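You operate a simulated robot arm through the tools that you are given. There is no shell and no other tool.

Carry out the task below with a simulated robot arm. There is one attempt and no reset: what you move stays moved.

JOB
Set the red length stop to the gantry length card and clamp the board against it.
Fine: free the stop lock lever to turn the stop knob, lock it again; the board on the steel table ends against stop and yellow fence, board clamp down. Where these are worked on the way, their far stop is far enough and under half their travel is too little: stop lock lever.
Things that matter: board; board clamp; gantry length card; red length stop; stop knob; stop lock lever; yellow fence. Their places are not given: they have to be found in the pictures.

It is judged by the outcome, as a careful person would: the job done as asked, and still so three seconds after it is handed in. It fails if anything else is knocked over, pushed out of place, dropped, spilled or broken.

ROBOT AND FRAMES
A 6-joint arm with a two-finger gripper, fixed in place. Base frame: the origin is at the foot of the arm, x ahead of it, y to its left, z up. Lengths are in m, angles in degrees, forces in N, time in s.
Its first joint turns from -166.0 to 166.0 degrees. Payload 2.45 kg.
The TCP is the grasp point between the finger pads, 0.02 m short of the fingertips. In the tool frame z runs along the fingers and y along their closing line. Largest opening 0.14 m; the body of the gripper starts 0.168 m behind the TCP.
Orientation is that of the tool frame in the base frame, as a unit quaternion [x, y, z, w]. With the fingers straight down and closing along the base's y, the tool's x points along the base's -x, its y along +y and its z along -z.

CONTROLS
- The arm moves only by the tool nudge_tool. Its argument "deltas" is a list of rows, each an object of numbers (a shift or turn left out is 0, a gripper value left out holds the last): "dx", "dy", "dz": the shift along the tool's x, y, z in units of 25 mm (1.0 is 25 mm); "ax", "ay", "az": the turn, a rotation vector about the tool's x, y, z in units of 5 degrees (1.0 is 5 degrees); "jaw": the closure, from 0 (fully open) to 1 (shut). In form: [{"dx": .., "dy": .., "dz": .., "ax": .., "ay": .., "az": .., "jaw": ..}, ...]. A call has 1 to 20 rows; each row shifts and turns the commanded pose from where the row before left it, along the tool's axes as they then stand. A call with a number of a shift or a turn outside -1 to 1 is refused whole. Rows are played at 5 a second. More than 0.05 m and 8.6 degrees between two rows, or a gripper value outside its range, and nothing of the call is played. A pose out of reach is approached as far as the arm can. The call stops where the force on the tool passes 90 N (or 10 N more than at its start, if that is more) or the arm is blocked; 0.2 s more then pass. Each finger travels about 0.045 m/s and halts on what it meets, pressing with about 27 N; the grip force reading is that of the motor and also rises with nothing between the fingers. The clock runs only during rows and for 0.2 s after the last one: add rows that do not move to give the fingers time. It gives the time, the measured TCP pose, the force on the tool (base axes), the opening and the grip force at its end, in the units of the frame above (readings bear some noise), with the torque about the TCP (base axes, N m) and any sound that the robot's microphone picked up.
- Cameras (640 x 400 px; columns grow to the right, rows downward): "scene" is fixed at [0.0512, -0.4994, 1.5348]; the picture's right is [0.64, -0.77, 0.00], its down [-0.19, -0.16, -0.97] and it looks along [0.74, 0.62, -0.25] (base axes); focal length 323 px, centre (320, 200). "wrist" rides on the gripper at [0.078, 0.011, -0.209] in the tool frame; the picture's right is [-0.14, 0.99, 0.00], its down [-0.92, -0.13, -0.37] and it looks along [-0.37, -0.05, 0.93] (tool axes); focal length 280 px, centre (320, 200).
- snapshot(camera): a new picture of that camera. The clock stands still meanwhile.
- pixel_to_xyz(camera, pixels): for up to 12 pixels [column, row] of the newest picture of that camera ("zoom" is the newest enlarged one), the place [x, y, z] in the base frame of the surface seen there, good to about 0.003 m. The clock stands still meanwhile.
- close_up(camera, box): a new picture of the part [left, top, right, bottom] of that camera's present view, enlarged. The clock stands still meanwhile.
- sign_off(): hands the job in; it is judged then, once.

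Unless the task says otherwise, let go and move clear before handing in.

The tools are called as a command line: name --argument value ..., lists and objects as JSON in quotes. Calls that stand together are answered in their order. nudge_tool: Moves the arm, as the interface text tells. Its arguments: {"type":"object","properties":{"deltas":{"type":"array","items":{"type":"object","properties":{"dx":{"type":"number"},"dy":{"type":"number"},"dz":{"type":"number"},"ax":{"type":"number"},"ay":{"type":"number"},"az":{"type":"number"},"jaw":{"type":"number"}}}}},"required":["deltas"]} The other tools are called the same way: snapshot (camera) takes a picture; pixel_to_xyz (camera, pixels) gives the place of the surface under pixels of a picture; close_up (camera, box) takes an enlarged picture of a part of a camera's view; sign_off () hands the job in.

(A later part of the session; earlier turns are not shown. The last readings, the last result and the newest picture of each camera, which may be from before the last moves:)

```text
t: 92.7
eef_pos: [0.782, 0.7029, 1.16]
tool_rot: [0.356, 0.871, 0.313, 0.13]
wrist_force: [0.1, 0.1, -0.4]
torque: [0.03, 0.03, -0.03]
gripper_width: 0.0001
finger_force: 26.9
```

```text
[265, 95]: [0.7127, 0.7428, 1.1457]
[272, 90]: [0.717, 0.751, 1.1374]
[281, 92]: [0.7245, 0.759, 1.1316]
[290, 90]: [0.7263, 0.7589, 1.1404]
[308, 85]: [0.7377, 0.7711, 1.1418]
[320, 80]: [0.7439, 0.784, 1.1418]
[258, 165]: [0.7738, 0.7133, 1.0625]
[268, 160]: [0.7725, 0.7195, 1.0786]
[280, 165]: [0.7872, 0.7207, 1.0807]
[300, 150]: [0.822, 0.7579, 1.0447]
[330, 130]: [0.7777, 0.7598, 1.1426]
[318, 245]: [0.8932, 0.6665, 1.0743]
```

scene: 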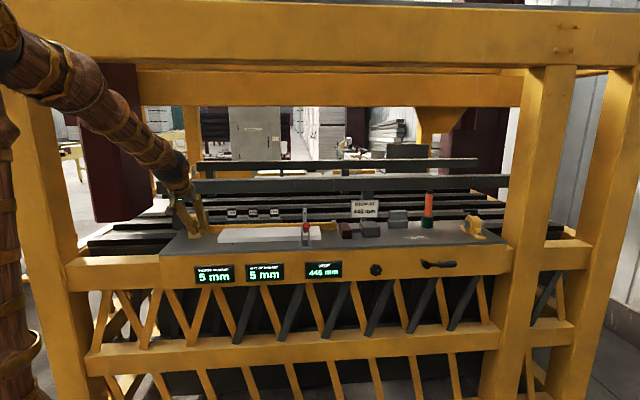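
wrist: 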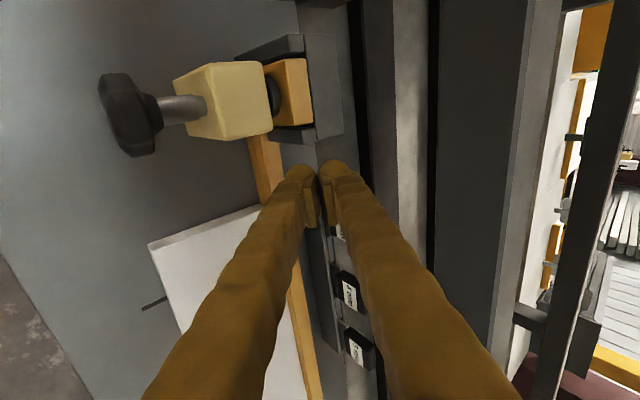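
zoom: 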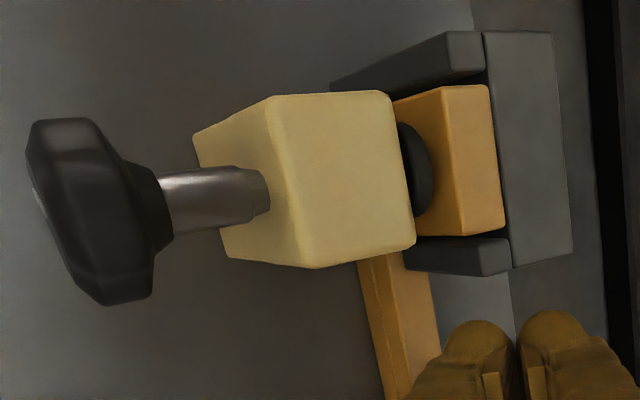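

The fence's tab now sits against the bracket's back wall, with a gap to the pad in front of it. I'll move behind the fence and descend into the window in two stages.

nudge_tool --deltas '[{"dx": 0.1, "dy": 0.893, "dz": 0.739}, {"dy": 0.893, "dz": 0.739}, {}, {"dy": -0.5, "dz": 0.6}, {"dy": -0.5, "dz": 0.6}, {}]'

snapshot --camera "wrist"

close_up --camera "scene" --box '[170, 180, 260, 250]'

```text
t: 94.1
eef_pos: [0.8211, 0.7458, 1.1203]
tool_rot: [0.355, 0.872, 0.312, 0.13]
wrist_force: [-0.1, 0.3, 1.3]
torque: [-0.01, -0.04, -0.01]
gripper_width: 0.0
finger_force: 27.2
```

```text
taken
```

wrist: 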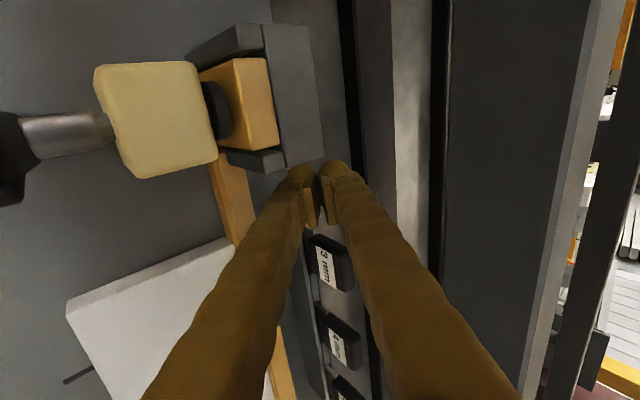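

```text
5.71 times, centred on (215, 215) of scene
```

zoom: 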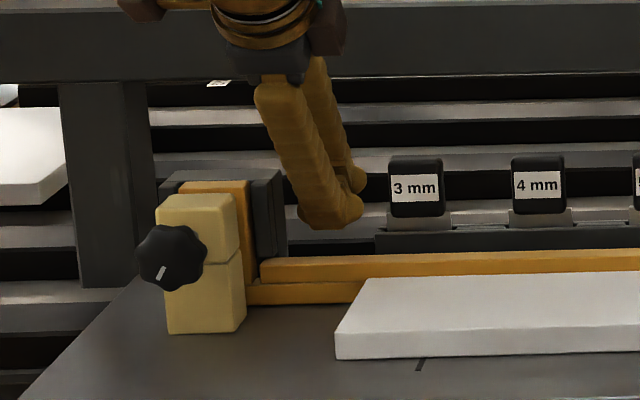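

The fingers are centred between bracket and tray. I'll descend the last 28 mm behind the fence.

nudge_tool --deltas '[{"dy": -0.24, "dz": 0.29}, {"dy": -0.24, "dz": 0.29}, {"dy": -0.24, "dz": 0.29}, {}]'

snapshot --camera "wrist"

close_up --camera "scene" --box '[170, 180, 260, 250]'

```text
t: 95.1
eef_pos: [0.8225, 0.7457, 1.0922]
tool_rot: [0.355, 0.871, 0.314, 0.131]
wrist_force: [-1.4, 0.0, -0.1]
torque: [0.02, 0.02, 0.02]
gripper_width: 0.0
finger_force: 26.5
```

```text
taken
```

wrist: 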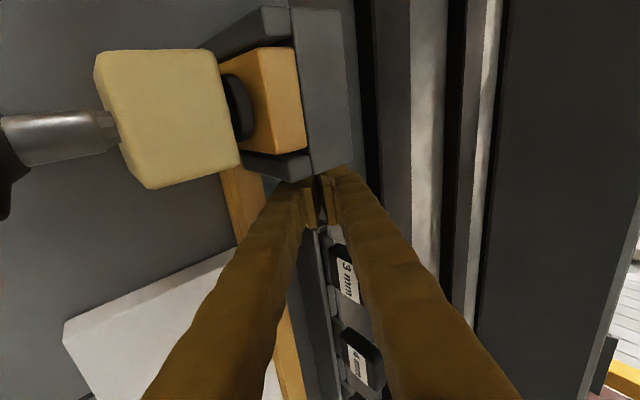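

```text
5.71 times, centred on (215, 215) of scene
```

zoom: 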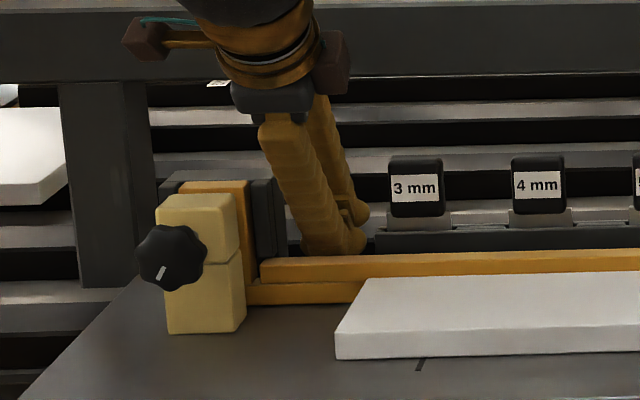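

The tips are behind the fence with no contact. I'll pull toward the robot in 4 mm steps until I feel the fence.

nudge_tool --deltas '[{"dy": -0.123, "dz": -0.102}, {"dy": -0.123, "dz": -0.102}, {}]'

nudge_tool --deltas '[{"dy": -0.123, "dz": -0.102}, {}]'

nudge_tool --deltas '[{"dy": -0.123, "dz": -0.102}, {}]'

```text
t: 95.9
eef_pos: [0.8158, 0.7409, 1.0935]
tool_rot: [0.355, 0.871, 0.312, 0.131]
wrist_force: [0.4, -0.3, -0.9]
torque: [0.02, -0.02, 0.0]
gripper_width: 0.0
finger_force: 26.8
```

```text
t: 96.5
eef_pos: [0.8143, 0.7369, 1.0936]
tool_rot: [0.355, 0.872, 0.312, 0.13]
wrist_force: [-0.4, 0.5, 0.5]
torque: [0.01, 0.0, -0.01]
gripper_width: 0.0001
finger_force: 26.8
```

```text
t: 97.1
eef_pos: [0.811, 0.7346, 1.0921]
tool_rot: [0.355, 0.872, 0.312, 0.13]
wrist_force: [-0.1, -0.6, 0.7]
torque: [0.02, -0.01, -0.02]
gripper_width: 0.0
finger_force: 26.8
```

nudge_tool --deltas '[{"dy": -0.123, "dz": -0.102}, {}]'

nudge_tool --deltas '[{"dy": -0.093, "dz": -0.076}, {}]'

nudge_tool --deltas '[{"dy": -0.093, "dz": -0.076}, {}]'

close_up --camera "scene" --box '[170, 190, 290, 290]'

```text
t: 97.7
eef_pos: [0.8086, 0.7295, 1.0924]
tool_rot: [0.355, 0.872, 0.312, 0.129]
wrist_force: [0.5, 0.2, -1.4]
torque: [0.01, 0.01, -0.02]
gripper_width: 0.0
finger_force: 26.9
```

```text
t: 98.3
eef_pos: [0.807, 0.729, 1.0936]
tool_rot: [0.355, 0.871, 0.314, 0.13]
wrist_force: [8.4, 8.0, 7.3]
torque: [0.09, 0.08, -0.17]
gripper_width: 0.0001
finger_force: 26.9
```

```text
t: 98.9
eef_pos: [0.8049, 0.7282, 1.096]
tool_rot: [0.356, 0.87, 0.315, 0.132]
wrist_force: [32.6, 32.0, 19.5]
torque: [0.44, -0.04, -0.64]
gripper_width: 0.0
finger_force: 27.1
```

```text
4.00 times, centred on (230, 240) of scene
```

zoom: 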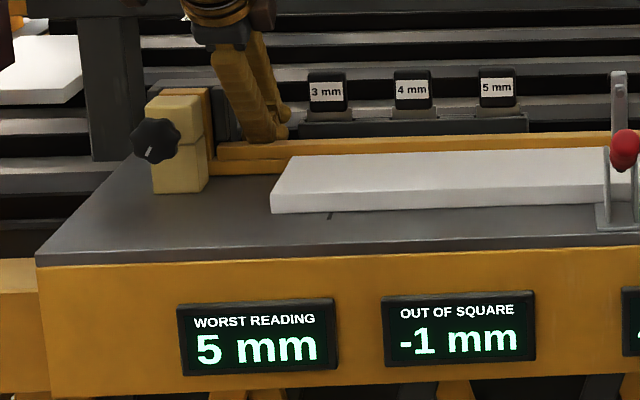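

The fence came back: it now reads −1 mm under load. I'll release and see where it settles.

nudge_tool --deltas '[{"dy": 0.123, "dz": 0.102}, {"dy": 0.123, "dz": 0.102}, {}, {}]'

close_up --camera "scene" --box '[170, 190, 290, 290]'

```text
t: 99.9
eef_pos: [0.8096, 0.7322, 1.0915]
tool_rot: [0.355, 0.872, 0.312, 0.13]
wrist_force: [1.7, -0.1, 0.6]
torque: [-0.05, -0.03, 0.0]
gripper_width: 0.0002
finger_force: 26.7
```

```text
4.00 times, centred on (230, 240) of scene
```

zoom: 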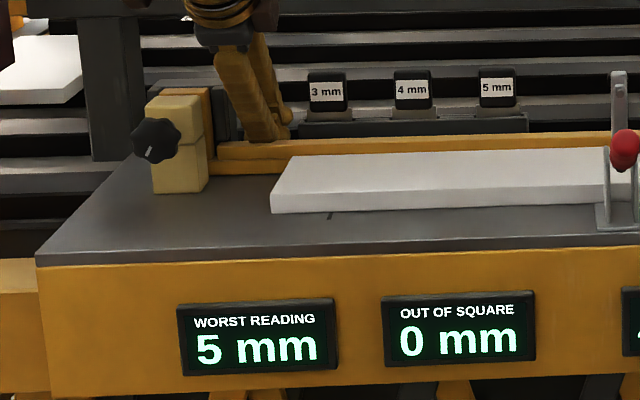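

The fence settles at 0 mm. I'll lift out, reduce the tilt to about 20°, and move over the table left of the board for the push toward the stop.

nudge_tool --deltas '[{"dy": 0.51, "dz": -0.616}, {"dy": 0.51, "dz": -0.616}, {"dy": 0.51, "dz": -0.616}, {"dy": 0.51, "dz": -0.616}, {"dy": -0.77, "dz": -0.637}, {"dy": -0.77, "dz": -0.637}, {"dy": -0.77, "dz": -0.637}, {"dy": -0.77, "dz": -0.637}, {"ax": 1}, {"ax": 1}, {"ax": 1}, {"ax": 1}, {}]'

snapshot --camera "wrist"

close_up --camera "scene" --box '[170, 190, 370, 290]'

```text
t: 102.7
eef_pos: [0.7399, 0.6614, 1.1719]
tool_rot: [0.373, 0.912, 0.156, 0.067]
wrist_force: [1.2, -0.5, -0.7]
torque: [0.03, -0.02, -0.02]
gripper_width: 0.0
finger_force: 27.5
```

```text
taken
```

wrist: 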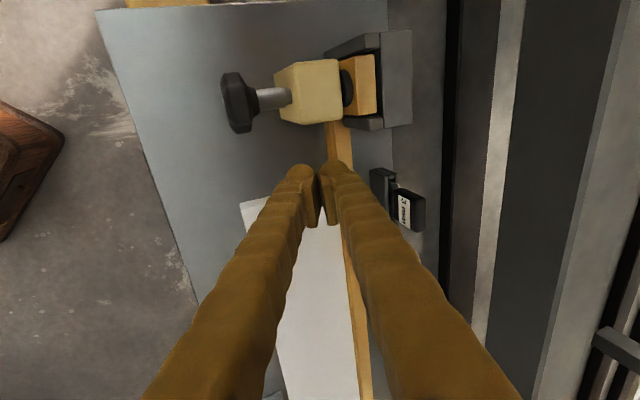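

```text
3.20 times, centred on (270, 240) of scene
```

zoom: 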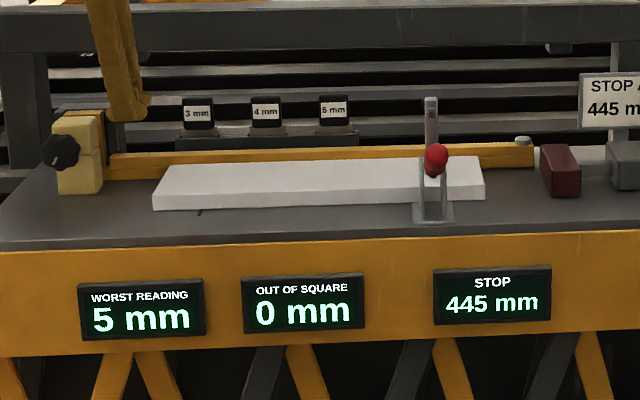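

Square reads 0. I'll examine the board-to-fence gap from this top-down view.

close_up --camera "wrist" --box '[220, 180, 420, 400]'

pixel_to_xyz --camera "wrist" --pixels '[[244, 206], [262, 200], [335, 225], [320, 240], [338, 250], [345, 280], [350, 330], [355, 380], [342, 265], [352, 310], [270, 395], [340, 150]]'

```text
1.82 times, centred on (320, 290) of wrist
```

zoom: 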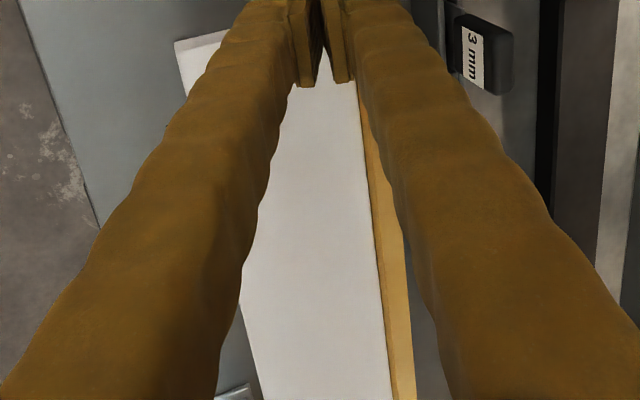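

```text
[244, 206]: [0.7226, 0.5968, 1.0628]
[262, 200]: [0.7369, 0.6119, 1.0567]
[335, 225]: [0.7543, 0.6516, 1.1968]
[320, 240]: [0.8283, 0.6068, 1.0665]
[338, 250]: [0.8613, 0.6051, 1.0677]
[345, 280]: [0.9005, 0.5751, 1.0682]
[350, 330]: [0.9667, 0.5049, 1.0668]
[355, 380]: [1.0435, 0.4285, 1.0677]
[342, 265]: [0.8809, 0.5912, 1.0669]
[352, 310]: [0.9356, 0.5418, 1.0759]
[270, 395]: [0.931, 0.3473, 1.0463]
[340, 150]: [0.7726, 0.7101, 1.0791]
```

The board lies within about 2–3 mm of the fence along its length. I'll lower left of the board's end for the +u push toward the stop.

nudge_tool --deltas '[{"dx": 0.2, "dy": 0.34, "dz": 0.12}, {"dy": -0.31, "dz": 0.87}, {"dy": -0.31, "dz": 0.87}, {"dy": -0.31, "dz": 0.87}, {"dy": -0.31, "dz": 0.87}, {}]'

snapshot --camera "wrist"

close_up --camera "scene" --box '[170, 190, 290, 290]'

```text
t: 104.1
eef_pos: [0.7412, 0.6711, 1.0808]
tool_rot: [0.372, 0.913, 0.156, 0.067]
wrist_force: [-0.5, 0.4, -0.6]
torque: [0.0, 0.0, -0.02]
gripper_width: 0.0
finger_force: 27.4
```

```text
taken
```

wrist: 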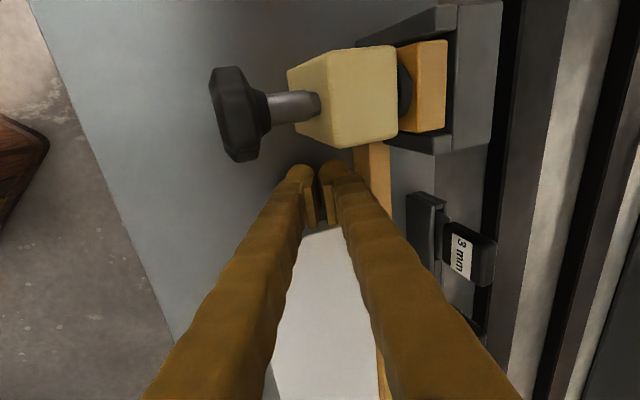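

```text
4.00 times, centred on (230, 240) of scene
```

zoom: 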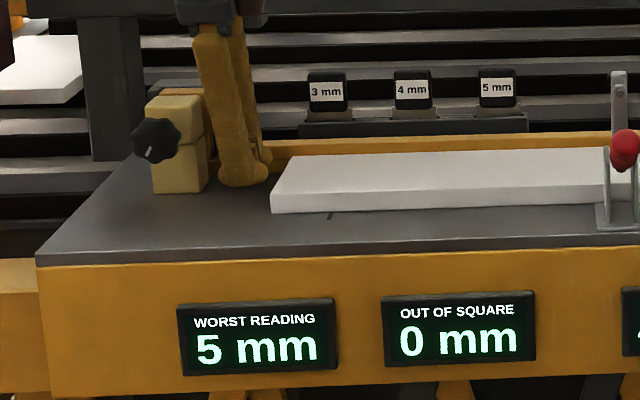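

The peg is beside the board's left end, clear of the block. I'll push +u in moderate steps, reading forces.

nudge_tool --deltas '[{"dx": -0.3}, {"dx": -0.3}, {"dx": -0.3}, {"dx": -0.3}, {}]'

nudge_tool --deltas '[{"dx": -0.3}, {"dx": -0.3}, {"dx": -0.3}, {}]'

close_up --camera "scene" --box '[170, 190, 370, 290]'

```text
t: 105.3
eef_pos: [0.7643, 0.6513, 1.0798]
tool_rot: [0.373, 0.912, 0.156, 0.066]
wrist_force: [-1.8, 1.0, -0.6]
torque: [0.04, 0.06, -0.02]
gripper_width: 0.0
finger_force: 27.4
```

```text
t: 106.3
eef_pos: [0.7795, 0.6342, 1.0807]
tool_rot: [0.372, 0.913, 0.156, 0.066]
wrist_force: [-1.5, 0.2, -1.0]
torque: [-0.01, 0.02, 0.0]
gripper_width: 0.0
finger_force: 26.7
```

```text
3.20 times, centred on (270, 240) of scene
```

zoom: 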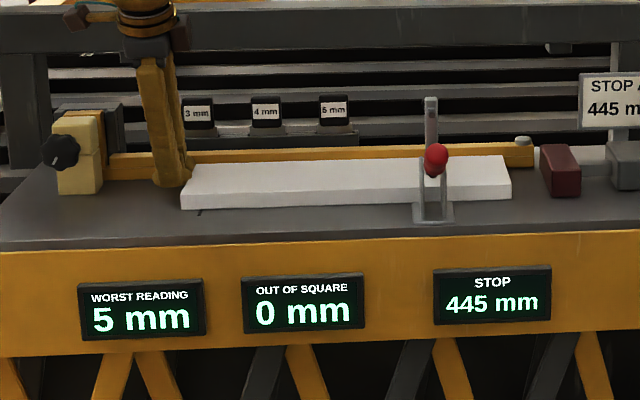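

The board slides easily at about 2 N, staying square. I'll continue toward the stop.

nudge_tool --deltas '[{"dx": -0.3}, {"dx": -0.3}, {"dx": -0.3}, {"dx": -0.3}, {"dx": -0.3}, {}]'

close_up --camera "scene" --box '[270, 195, 370, 257]'

```text
t: 107.7
eef_pos: [0.8079, 0.6088, 1.0797]
tool_rot: [0.372, 0.913, 0.156, 0.066]
wrist_force: [-3.9, 1.4, 0.8]
torque: [-0.05, 0.06, -0.05]
gripper_width: 0.0
finger_force: 27.6
```

```text
6.40 times, centred on (320, 226) of scene
```

zoom: 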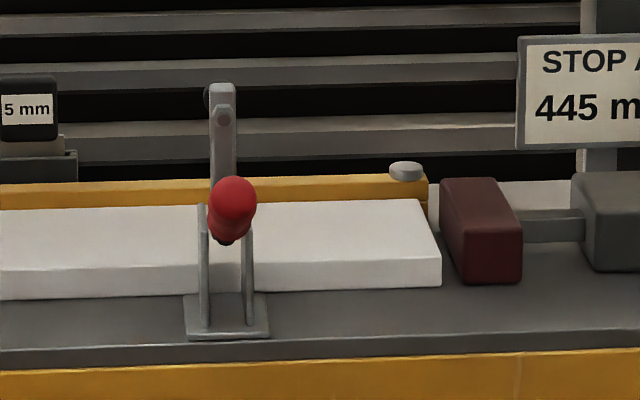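

About 15–20 mm remains. I'll go slower now.

nudge_tool --deltas '[{"dx": -0.2}, {"dx": -0.2}, {}]'

nudge_tool --deltas '[{"dx": -0.1}, {}]'

nudge_tool --deltas '[{"dx": -0.1}, {}]'

close_up --camera "scene" --box '[270, 195, 370, 257]'

```text
t: 108.5
eef_pos: [0.8149, 0.601, 1.0796]
tool_rot: [0.372, 0.912, 0.157, 0.068]
wrist_force: [-2.3, 1.4, 2.9]
torque: [0.01, 0.0, -0.02]
gripper_width: 0.0
finger_force: 27.1
```

```text
t: 109.1
eef_pos: [0.8165, 0.6002, 1.0803]
tool_rot: [0.373, 0.912, 0.156, 0.066]
wrist_force: [-2.1, 2.6, 2.3]
torque: [0.0, 0.0, -0.02]
gripper_width: 0.0001
finger_force: 26.9
```

```text
t: 109.7
eef_pos: [0.8169, 0.5988, 1.0792]
tool_rot: [0.372, 0.913, 0.156, 0.066]
wrist_force: [-17.2, 17.8, 4.1]
torque: [0.16, 0.16, -0.17]
gripper_width: 0.0
finger_force: 26.7
```

```text
6.40 times, centred on (320, 226) of scene
```

zoom: 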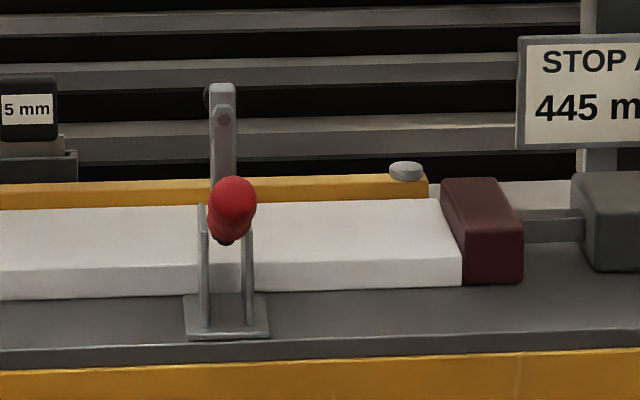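

25 N of resistance and the image shows the board's right end touching the red stop. I'll release and check the displays.

nudge_tool --deltas '[{"dx": 0.2}, {"dx": 0.3}, {}]'

close_up --camera "scene" --box '[180, 190, 370, 290]'

close_up --camera "scene" --box '[315, 205, 365, 245]'

snapshot --camera "wrist"

```text
t: 110.5
eef_pos: [0.8102, 0.6066, 1.0805]
tool_rot: [0.372, 0.913, 0.156, 0.066]
wrist_force: [-0.3, 1.0, 0.4]
torque: [-0.01, -0.01, 0.03]
gripper_width: 0.0
finger_force: 27.1
```

```text
3.37 times, centred on (275, 240) of scene
```

zoom: 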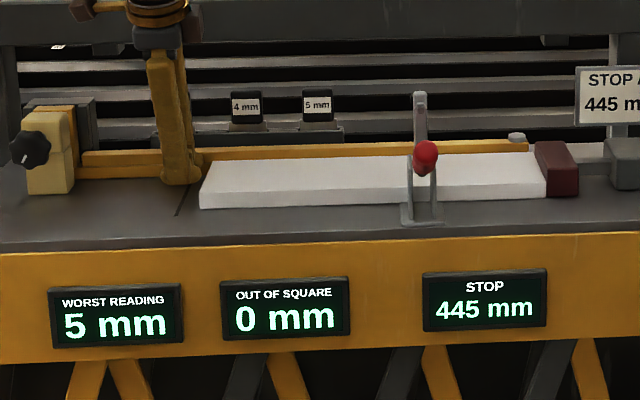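

```text
10.00 times, centred on (340, 225) of scene
```

zoom: 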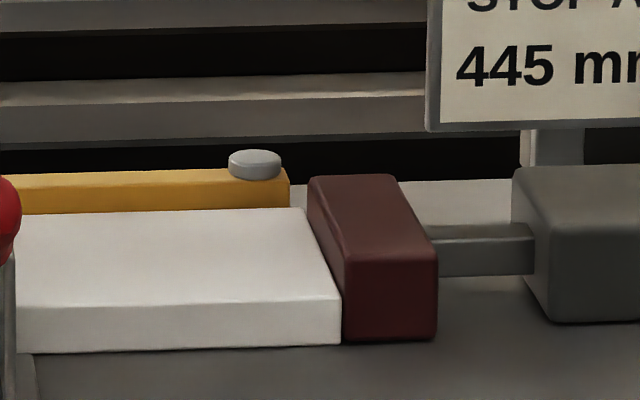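

```text
taken
```

wrist: 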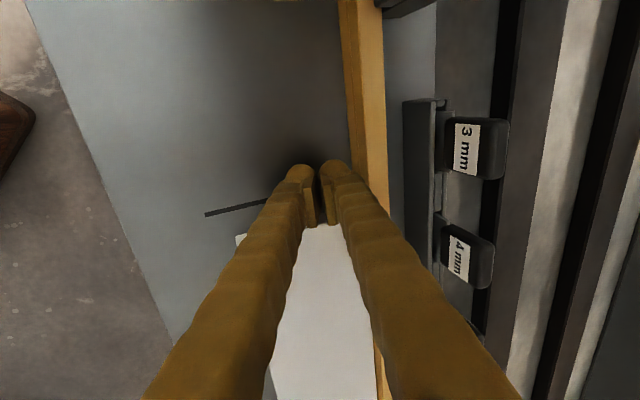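

The board is flush with the red stop; displays show 0 and 445 mm. Now I'll rise, open the fingers and look down along the board's back edge to judge the fence gap.

nudge_tool --deltas '[{"dy": 0.33, "dz": -0.94}, {"dy": 0.33, "dz": -0.94}, {"dy": 0.33, "dz": -0.94}, {"dy": 0.33, "dz": -0.94}, {"dx": -1, "jaw": 0}, {"dx": -1}, {"dx": -1}, {"dx": -1}, {}, {}, {}, {}]'

snapshot --camera "wrist"

close_up --camera "wrist" --box '[250, 60, 430, 340]'

```text
t: 113.1
eef_pos: [0.8793, 0.5373, 1.1802]
tool_rot: [0.372, 0.913, 0.156, 0.066]
wrist_force: [-1.7, 0.3, -0.4]
torque: [-0.01, -0.01, 0.0]
gripper_width: 0.1399
finger_force: 0.0
```

```text
taken
```

wrist: 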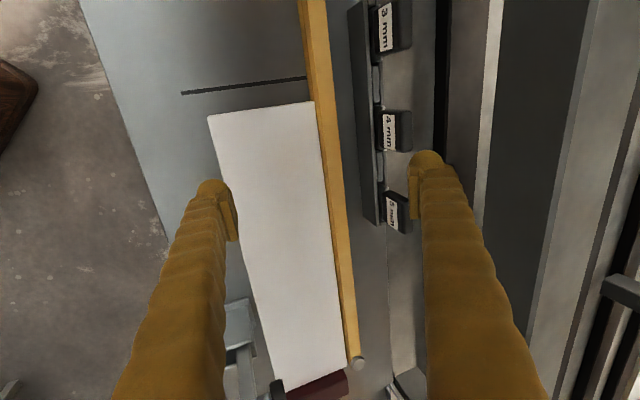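

```text
1.43 times, centred on (340, 200) of wrist
```

zoom: 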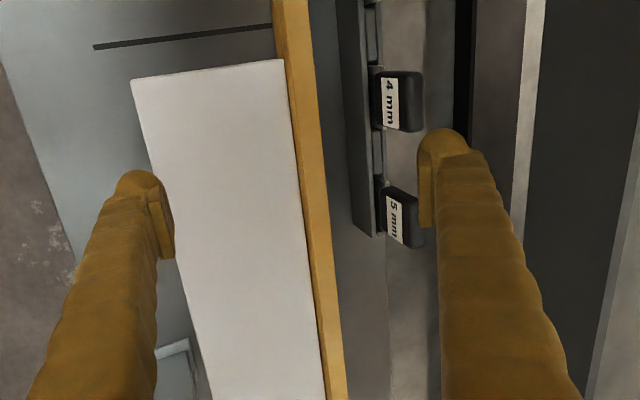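

This top view shows the board alongside the fence, with the red stop at the bottom. I'll zoom in on the gap at both ends.

close_up --camera "wrist" --box '[290, 85, 350, 145]'

close_up --camera "wrist" --box '[320, 310, 380, 390]'

close_up --camera "wrist" --box '[300, 180, 360, 260]'

```text
6.67 times, centred on (320, 115) of wrist
```

zoom: 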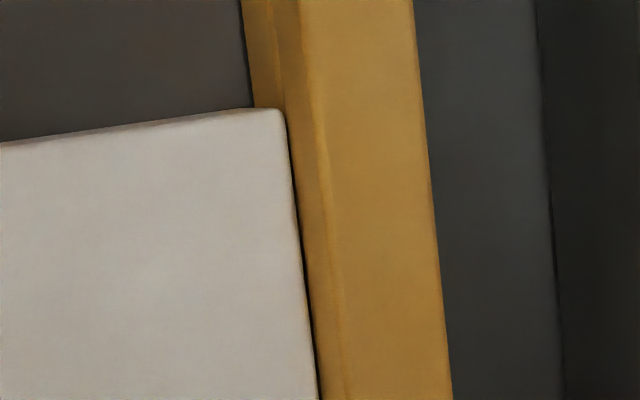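

```text
5.00 times, centred on (350, 350) of wrist
```

zoom: 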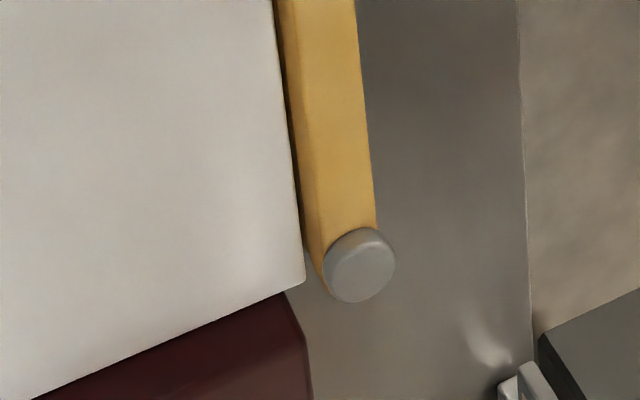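

```text
5.00 times, centred on (330, 220) of wrist
```

zoom: 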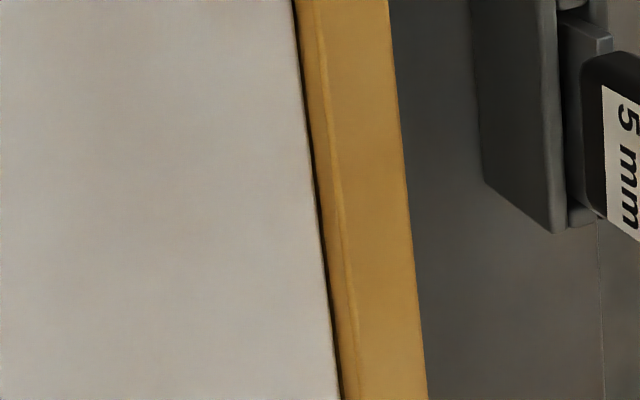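

The gap is about zero at the left end and widens to roughly 1–2 mm at the right. I'll close it very gently, so I'm retreating, closing the fingers and returning to the near-vertical pushing orientation.

nudge_tool --deltas '[{"dy": -0.9427, "dz": -0.334, "jaw": 1}, {"dy": -0.9427, "dz": -0.334}, {"dy": -0.9427, "dz": -0.334}, {"dy": -0.9427, "dz": -0.334}, {"dy": -0.9427, "dz": -0.334}, {"dy": -0.9427, "dz": -0.334}, {"az": -1}, {"az": -1}, {"az": -1}, {"az": -1}, {"az": -1}, {"az": -1}, {"az": -1}, {"az": -1}, {"az": -1}, {"az": -1}, {"az": -1}, {"az": -1}, {"az": -1}, {"az": -1}]'

nudge_tool --deltas '[{"az": -1}, {"az": -1}, {"az": -1}, {"az": -1}, {"ay": 1}, {"ay": 1}, {"ay": 1}, {}]'

snapshot --camera "wrist"

```text
t: 117.3
eef_pos: [0.7735, 0.4284, 1.1803]
tool_rot: [-0.219, 0.961, 0.09, 0.144]
wrist_force: [0.1, 0.5, -0.1]
torque: [0.0, 0.01, 0.02]
gripper_width: 0.0
finger_force: 26.8
```

```text
t: 119.1
eef_pos: [0.7743, 0.4297, 1.1795]
tool_rot: [-0.387, 0.921, 0.013, 0.037]
wrist_force: [-0.2, -0.3, 0.8]
torque: [0.0, 0.02, 0.01]
gripper_width: 0.0
finger_force: 27.1
```

```text
taken
```

wrist: 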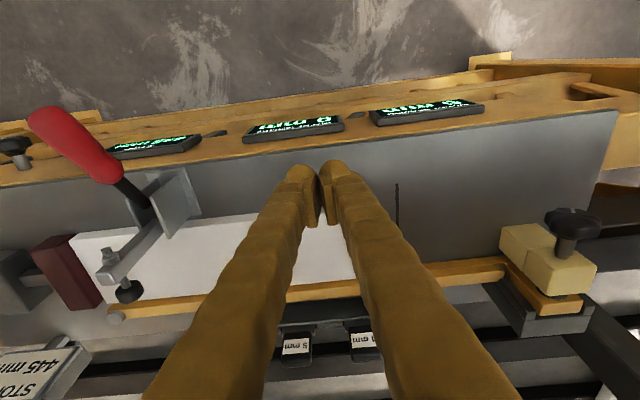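

I'll measure the clamp's bracket, arm and handle from here while planning the gentle push at u≈0.36.

pixel_to_xyz --camera "wrist" --pixels '[[185, 195], [165, 215], [150, 210], [135, 200], [120, 185], [105, 165], [75, 140], [40, 118], [128, 260], [105, 262], [128, 290], [195, 215]]'

close_up --camera "wrist" --box '[10, 90, 230, 310]'

```text
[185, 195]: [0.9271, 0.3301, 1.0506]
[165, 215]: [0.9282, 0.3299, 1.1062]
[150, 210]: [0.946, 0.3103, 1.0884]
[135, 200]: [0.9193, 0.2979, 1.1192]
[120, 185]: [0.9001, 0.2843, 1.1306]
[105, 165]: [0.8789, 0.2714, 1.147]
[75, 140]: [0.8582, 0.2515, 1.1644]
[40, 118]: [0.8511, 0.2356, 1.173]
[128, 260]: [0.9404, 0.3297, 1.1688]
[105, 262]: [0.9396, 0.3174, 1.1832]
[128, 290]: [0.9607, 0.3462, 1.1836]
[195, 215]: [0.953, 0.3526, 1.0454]
```

```text
1.82 times, centred on (120, 200) of wrist
```

zoom: 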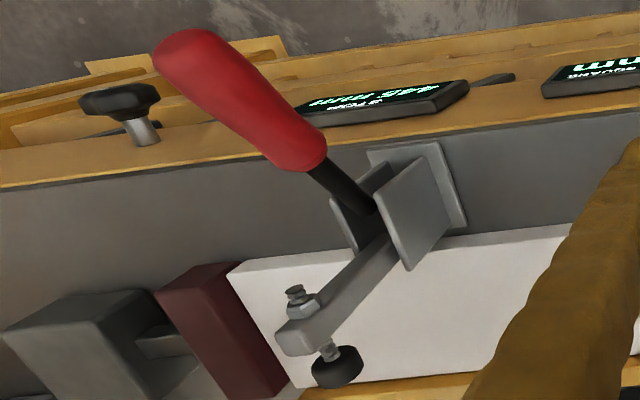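

The clamp's arm stands up with its foot at the top, and the handle slopes back toward the robot at about 30°. First the gentle fence push: I'll move to u≈0.345 and lower in front of the board.

nudge_tool --deltas '[{"dy": -0.81}, {"dy": -0.81}, {"dy": -0.81}, {"dy": -0.81}, {"dy": -0.81}, {"dx": -0.7, "dz": 0.06}, {"dx": 0.07, "dz": 0.89}, {"dx": 0.07, "dz": 0.89}, {"dx": 0.07, "dz": 0.89}, {"dx": 0.07, "dz": 0.89}, {"dx": 0.07, "dz": 0.89}, {}]'

snapshot --camera "wrist"

close_up --camera "scene" --box '[190, 190, 380, 290]'

```text
t: 121.7
eef_pos: [0.8592, 0.3706, 1.0667]
tool_rot: [-0.387, 0.921, 0.014, 0.037]
wrist_force: [0.7, -0.4, 0.2]
torque: [-0.03, -0.01, -0.04]
gripper_width: 0.0
finger_force: 27.2
```

```text
taken
```

wrist: 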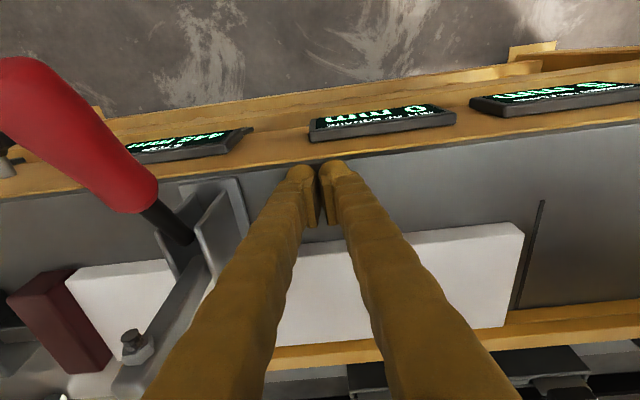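

```text
3.37 times, centred on (285, 240) of scene
```

zoom: 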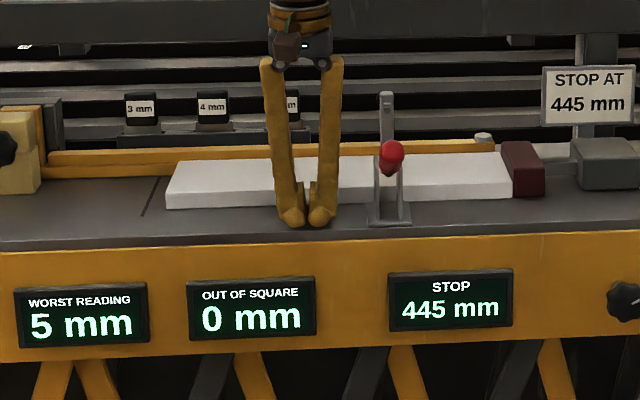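

In position about 40 mm in front of the board. I'll approach, then advance in 2 mm steps with force readings.

nudge_tool --deltas '[{"dx": -0.4, "dz": 0.032}, {"dx": -0.4, "dz": 0.032}, {"dx": -0.4, "dz": 0.032}, {}]'

nudge_tool --deltas '[{"dx": -0.08, "dz": 0.007}, {"dx": -0.08, "dz": 0.007}, {}]'

nudge_tool --deltas '[{"dx": -0.08, "dz": 0.007}, {}]'

nudge_tool --deltas '[{"dx": -0.06, "dz": 0.005}, {}]'

```text
t: 122.7
eef_pos: [0.881, 0.3929, 1.0688]
tool_rot: [-0.387, 0.921, 0.013, 0.038]
wrist_force: [0.2, -0.5, 0.3]
torque: [0.02, 0.0, -0.01]
gripper_width: 0.0001
finger_force: 26.9
```

```text
t: 123.5
eef_pos: [0.8826, 0.3947, 1.0673]
tool_rot: [-0.387, 0.921, 0.013, 0.037]
wrist_force: [0.0, -0.3, -0.6]
torque: [-0.01, -0.01, 0.0]
gripper_width: 0.0
finger_force: 27.1
```

```text
t: 124.1
eef_pos: [0.8847, 0.3962, 1.0676]
tool_rot: [-0.387, 0.921, 0.012, 0.037]
wrist_force: [0.2, -0.7, -0.4]
torque: [-0.02, -0.04, 0.04]
gripper_width: 0.0
finger_force: 27.4
```

```text
t: 124.7
eef_pos: [0.8852, 0.3969, 1.0675]
tool_rot: [-0.387, 0.921, 0.012, 0.037]
wrist_force: [-2.8, -3.4, 1.5]
torque: [-0.02, 0.0, -0.08]
gripper_width: 0.0
finger_force: 26.6
```

Contact at about 4 N. I'll continue in 1 mm steps, watching for a rise that means the fence.

nudge_tool --deltas '[{"dx": -0.04, "dz": 0.003}, {}]'

close_up --camera "scene" --box '[190, 195, 370, 290]'

```text
t: 125.3
eef_pos: [0.8868, 0.3965, 1.0682]
tool_rot: [-0.387, 0.921, 0.013, 0.036]
wrist_force: [-6.8, -9.4, 2.6]
torque: [-0.03, 0.07, -0.07]
gripper_width: 0.0062
finger_force: 27.6
```

```text
3.56 times, centred on (280, 242) of scene
```

zoom: 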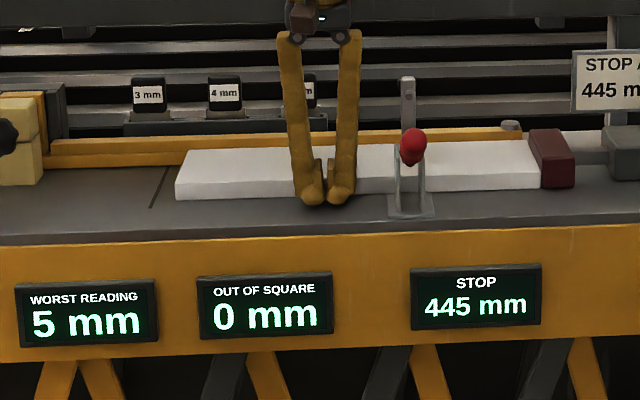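

11 N with the reading still 0: the board is seated on the fence. I'll back off and check the gap near the stop end.

nudge_tool --deltas '[{"dx": 0.1, "dz": -0.008}, {"dx": 0.6, "dz": -0.05}, {"dx": 0.8, "dz": -0.06}, {}]'

close_up --camera "scene" --box '[310, 205, 360, 240]'

close_up --camera "scene" --box '[190, 195, 370, 290]'

snapshot --camera "wrist"

```text
t: 126.3
eef_pos: [0.8578, 0.3724, 1.0686]
tool_rot: [-0.388, 0.921, 0.013, 0.037]
wrist_force: [-0.6, 0.3, -0.7]
torque: [0.01, 0.0, -0.03]
gripper_width: 0.0
finger_force: 26.3
```

```text
11.43 times, centred on (335, 222) of scene
```

zoom: 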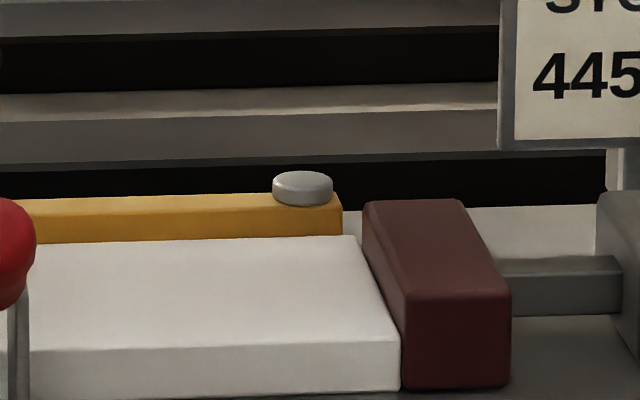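

```text
3.56 times, centred on (280, 242) of scene
```

zoom: 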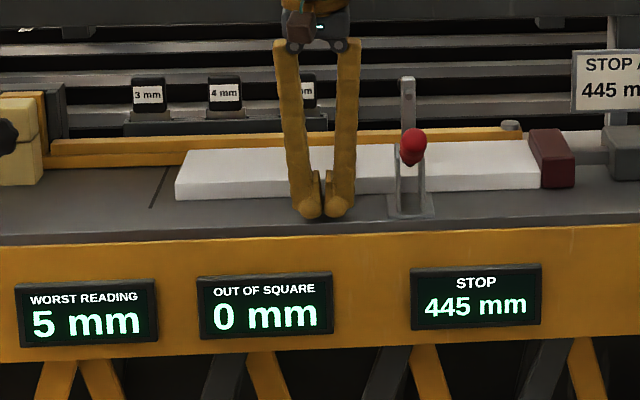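

```text
taken
```

wrist: 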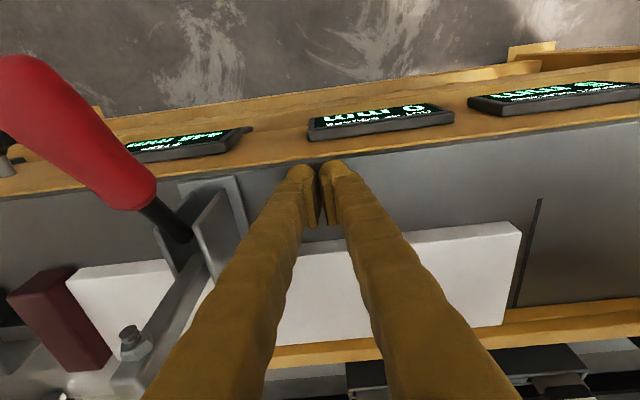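

The board sits flush to both stop and fence. Now the clamp: I'll retreat, pitch the tool to about 60° so the fingers run parallel under the handle, and line up at u≈0.437.

nudge_tool --deltas '[{"dx": 0.97, "dz": -0.08}, {"dx": 0.97, "dz": -0.08}, {"dx": 0.97, "dz": -0.08}, {"dx": 0.97, "dz": -0.08}, {"dx": 0.97, "dz": -0.08}, {"dx": 0.97, "dz": -0.08}, {"dx": 0.97, "dz": -0.08}, {"ay": -1}, {"ay": -1}, {"ay": -1}, {"ay": -1}, {"ay": -1}, {"ay": -1}, {"ay": -1}, {"ay": -1}, {"ay": -1}, {"ay": -1}, {"ay": -1}, {}]'

nudge_tool --deltas '[{"dy": -0.94}, {"dy": -0.94}, {"dy": -0.94}, {"dy": -0.94}, {}]'

snapshot --camera "wrist"

close_up --camera "scene" --box '[240, 180, 400, 280]'

```text
t: 130.3
eef_pos: [0.7414, 0.2505, 1.0684]
tool_rot: [-0.337, 0.8, 0.19, 0.459]
wrist_force: [-0.5, 0.0, 0.2]
torque: [0.01, 0.03, 0.0]
gripper_width: 0.0001
finger_force: 27.0
```

```text
t: 131.5
eef_pos: [0.8078, 0.1851, 1.0699]
tool_rot: [-0.337, 0.8, 0.191, 0.459]
wrist_force: [0.1, -0.3, -0.2]
torque: [-0.05, -0.01, 0.01]
gripper_width: 0.0
finger_force: 27.4
```

```text
taken
```

wrist: 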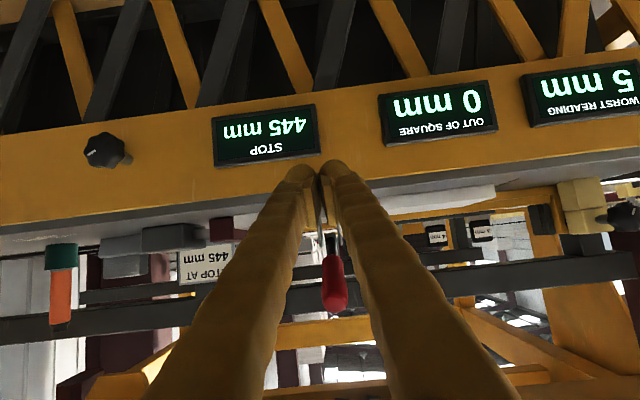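

```text
4.00 times, centred on (320, 230) of scene
```

zoom: 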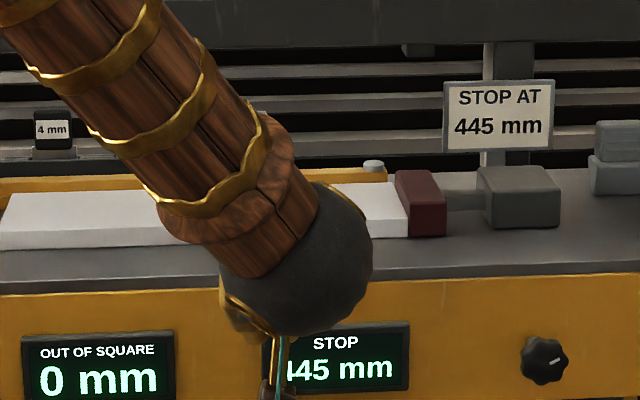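

The red handle's end is at (335,285), seen between the fingers. I'll measure it for lateral alignment.

pixel_to_xyz --camera "wrist" --pixels '[[335, 295], [335, 270], [330, 285], [342, 285], [335, 308], [333, 245], [335, 260]]'

close_up --camera "wrist" --box '[270, 140, 410, 330]'

```text
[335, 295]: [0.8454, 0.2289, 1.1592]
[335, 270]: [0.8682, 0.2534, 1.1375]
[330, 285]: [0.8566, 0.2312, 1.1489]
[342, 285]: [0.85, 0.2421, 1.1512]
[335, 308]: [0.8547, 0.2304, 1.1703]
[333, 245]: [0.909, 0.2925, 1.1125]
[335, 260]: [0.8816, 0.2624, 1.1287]
```

```text
2.11 times, centred on (340, 235) of wrist
```

zoom: 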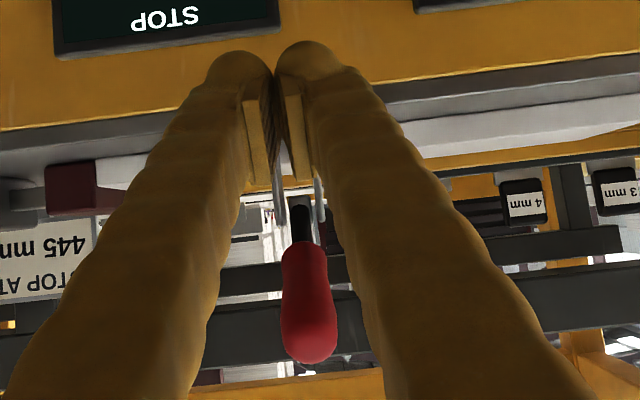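

The handle centre is at u≈0.436. I'll shift slightly and bring the fingers in underneath the handle.

nudge_tool --deltas '[{"dy": 0.15, "dx": -0.628, "dz": 0.478}, {"dx": -0.628, "dz": 0.478}, {"dx": -0.628, "dz": 0.478}, {"dx": -0.628, "dz": 0.4}, {}]'

snapshot --camera "wrist"

close_up --camera "scene" --box '[240, 180, 400, 280]'

```text
t: 132.7
eef_pos: [0.8536, 0.2393, 1.101]
tool_rot: [-0.338, 0.8, 0.191, 0.458]
wrist_force: [0.3, -0.5, 0.3]
torque: [-0.04, -0.01, 0.02]
gripper_width: 0.0003
finger_force: 26.8
```

```text
taken
```

wrist: 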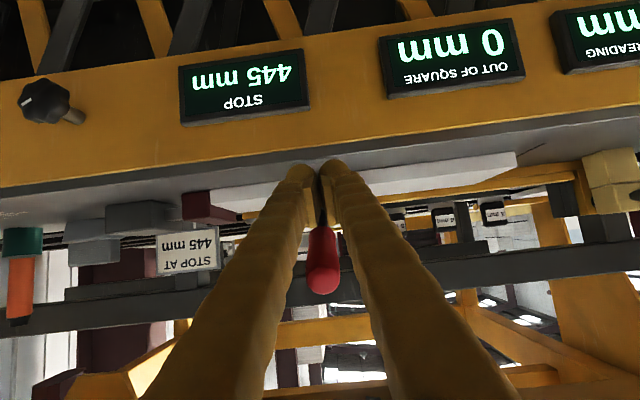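

```text
4.00 times, centred on (320, 230) of scene
```

zoom: 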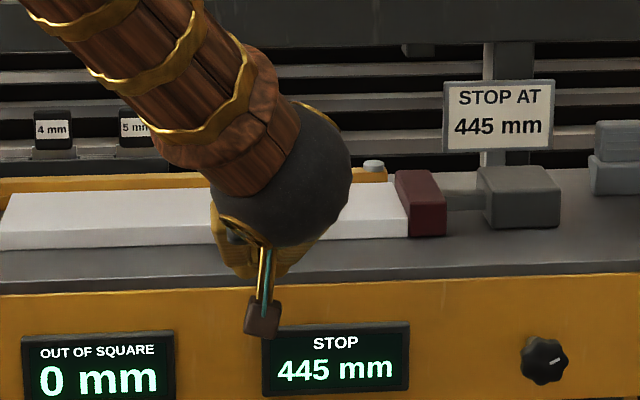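

The fingers are centred beneath the handle. I'll lift to contact.

nudge_tool --deltas '[{"dx": -0.293, "dz": -0.265}, {"dx": -0.293, "dz": -0.265}, {"dx": -0.293, "dz": -0.265}, {}]'

snapshot --camera "wrist"

```text
t: 133.7
eef_pos: [0.8496, 0.2344, 1.1303]
tool_rot: [-0.337, 0.8, 0.19, 0.458]
wrist_force: [1.7, -0.6, -4.9]
torque: [-0.02, 0.09, -0.03]
gripper_width: 0.0
finger_force: 26.8
```

```text
taken
```

wrist: 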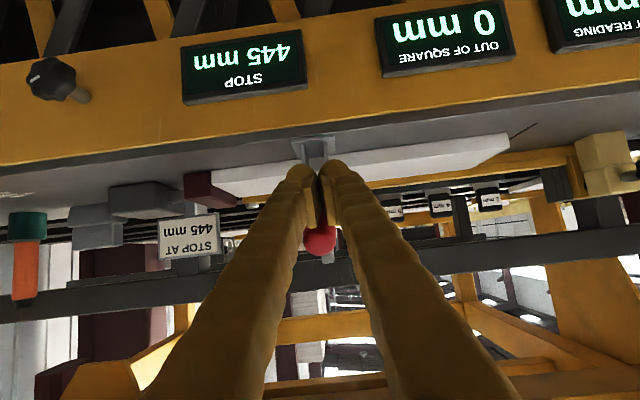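

Contact at 5 N. I'll follow the handle's arc upward.

nudge_tool --deltas '[{"dx": -0.264}, {"dx": -0.264}, {"dx": -0.264}, {"dx": -0.264}, {}]'

nudge_tool --deltas '[{"dx": -0.258, "dz": 0.064}, {"dx": -0.258, "dz": 0.064}, {"dx": -0.258, "dz": 0.064}, {"dx": -0.258, "dz": 0.064}, {}]'

snapshot --camera "wrist"

close_up --camera "scene" --box '[240, 180, 400, 280]'

```text
t: 134.9
eef_pos: [0.8595, 0.2439, 1.1519]
tool_rot: [-0.338, 0.799, 0.191, 0.459]
wrist_force: [-0.1, 0.2, 0.3]
torque: [0.02, 0.02, 0.0]
gripper_width: 0.0
finger_force: 27.3
```

```text
t: 136.1
eef_pos: [0.873, 0.2561, 1.1708]
tool_rot: [-0.337, 0.8, 0.191, 0.459]
wrist_force: [0.5, -0.6, -1.2]
torque: [0.02, 0.03, -0.08]
gripper_width: 0.0
finger_force: 26.8
```

```text
taken
```

wrist: 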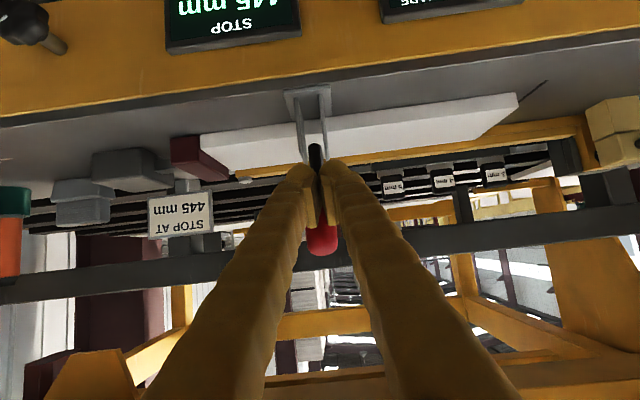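

```text
4.00 times, centred on (320, 230) of scene
```

zoom: 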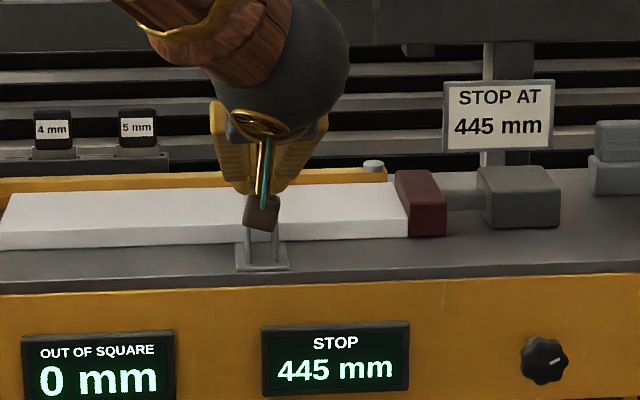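

The handle follows with little force. I'll continue the arc toward vertical.

nudge_tool --deltas '[{"dx": -0.322, "dz": 0.165}, {"dx": -0.322, "dz": 0.165}, {"dx": -0.322, "dz": 0.165}, {}]'

nudge_tool --deltas '[{"dx": -0.247, "dz": 0.247}, {"dx": -0.247, "dz": 0.247}, {"dx": -0.247, "dz": 0.247}, {}]'

snapshot --camera "wrist"

close_up --camera "scene" --box '[240, 180, 400, 280]'

```text
t: 137.1
eef_pos: [0.8878, 0.2729, 1.1862]
tool_rot: [-0.337, 0.8, 0.19, 0.459]
wrist_force: [0.2, -0.1, 0.9]
torque: [-0.01, 0.03, -0.01]
gripper_width: 0.0
finger_force: 26.9
```

```text
t: 138.1
eef_pos: [0.906, 0.2922, 1.1924]
tool_rot: [-0.338, 0.8, 0.191, 0.458]
wrist_force: [0.2, -0.1, 0.1]
torque: [0.0, 0.04, -0.02]
gripper_width: 0.0
finger_force: 26.9
```

```text
taken
```

wrist: 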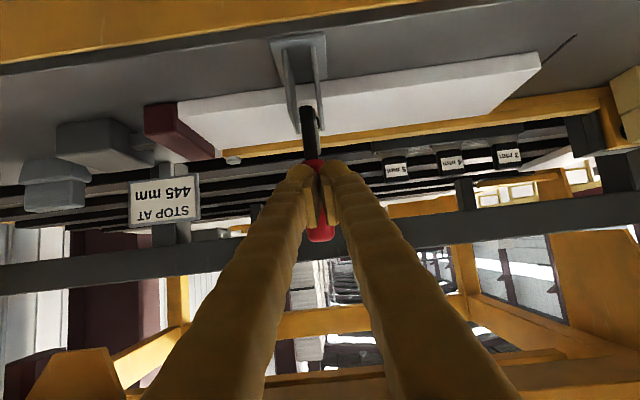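

```text
4.00 times, centred on (320, 230) of scene
```

zoom: 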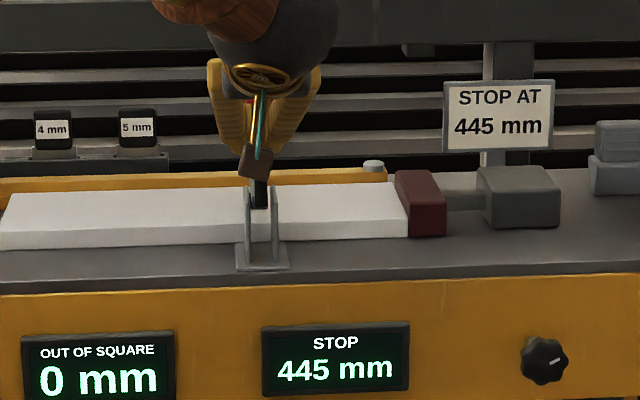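

The handle is near vertical, still with no resistance. I'll continue pushing over toward +n.

nudge_tool --deltas '[{"dx": -0.174, "dz": 0.296}, {"dx": -0.174, "dz": 0.296}, {"dx": -0.174, "dz": 0.296}, {}]'

close_up --camera "wrist" --box '[180, 20, 460, 260]'

close_up --camera "scene" --box '[260, 190, 360, 260]'

```text
t: 138.5
eef_pos: [0.9087, 0.2945, 1.193]
tool_rot: [-0.336, 0.8, 0.189, 0.459]
wrist_force: [-37.6, -25.7, 9.5]
torque: [0.2, -0.27, -0.1]
gripper_width: 0.0
finger_force: 27.0
stopped in row 2: the force on the tool passed its limit at 126 N (the readings are from after the stop); the commanded pose is now the measured one
```

```text
1.67 times, centred on (320, 140) of wrist
```

zoom: 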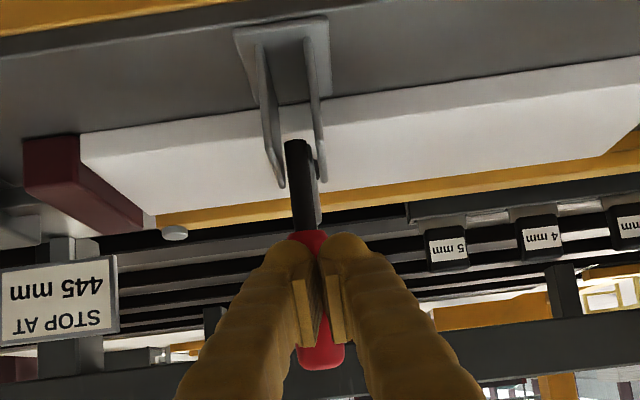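

```text
5.71 times, centred on (310, 225) of scene
```

zoom: 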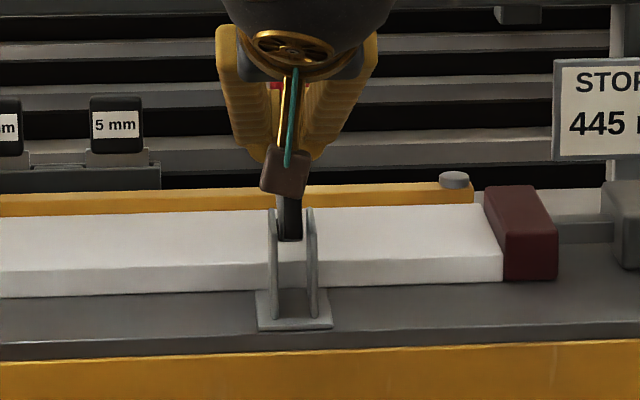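

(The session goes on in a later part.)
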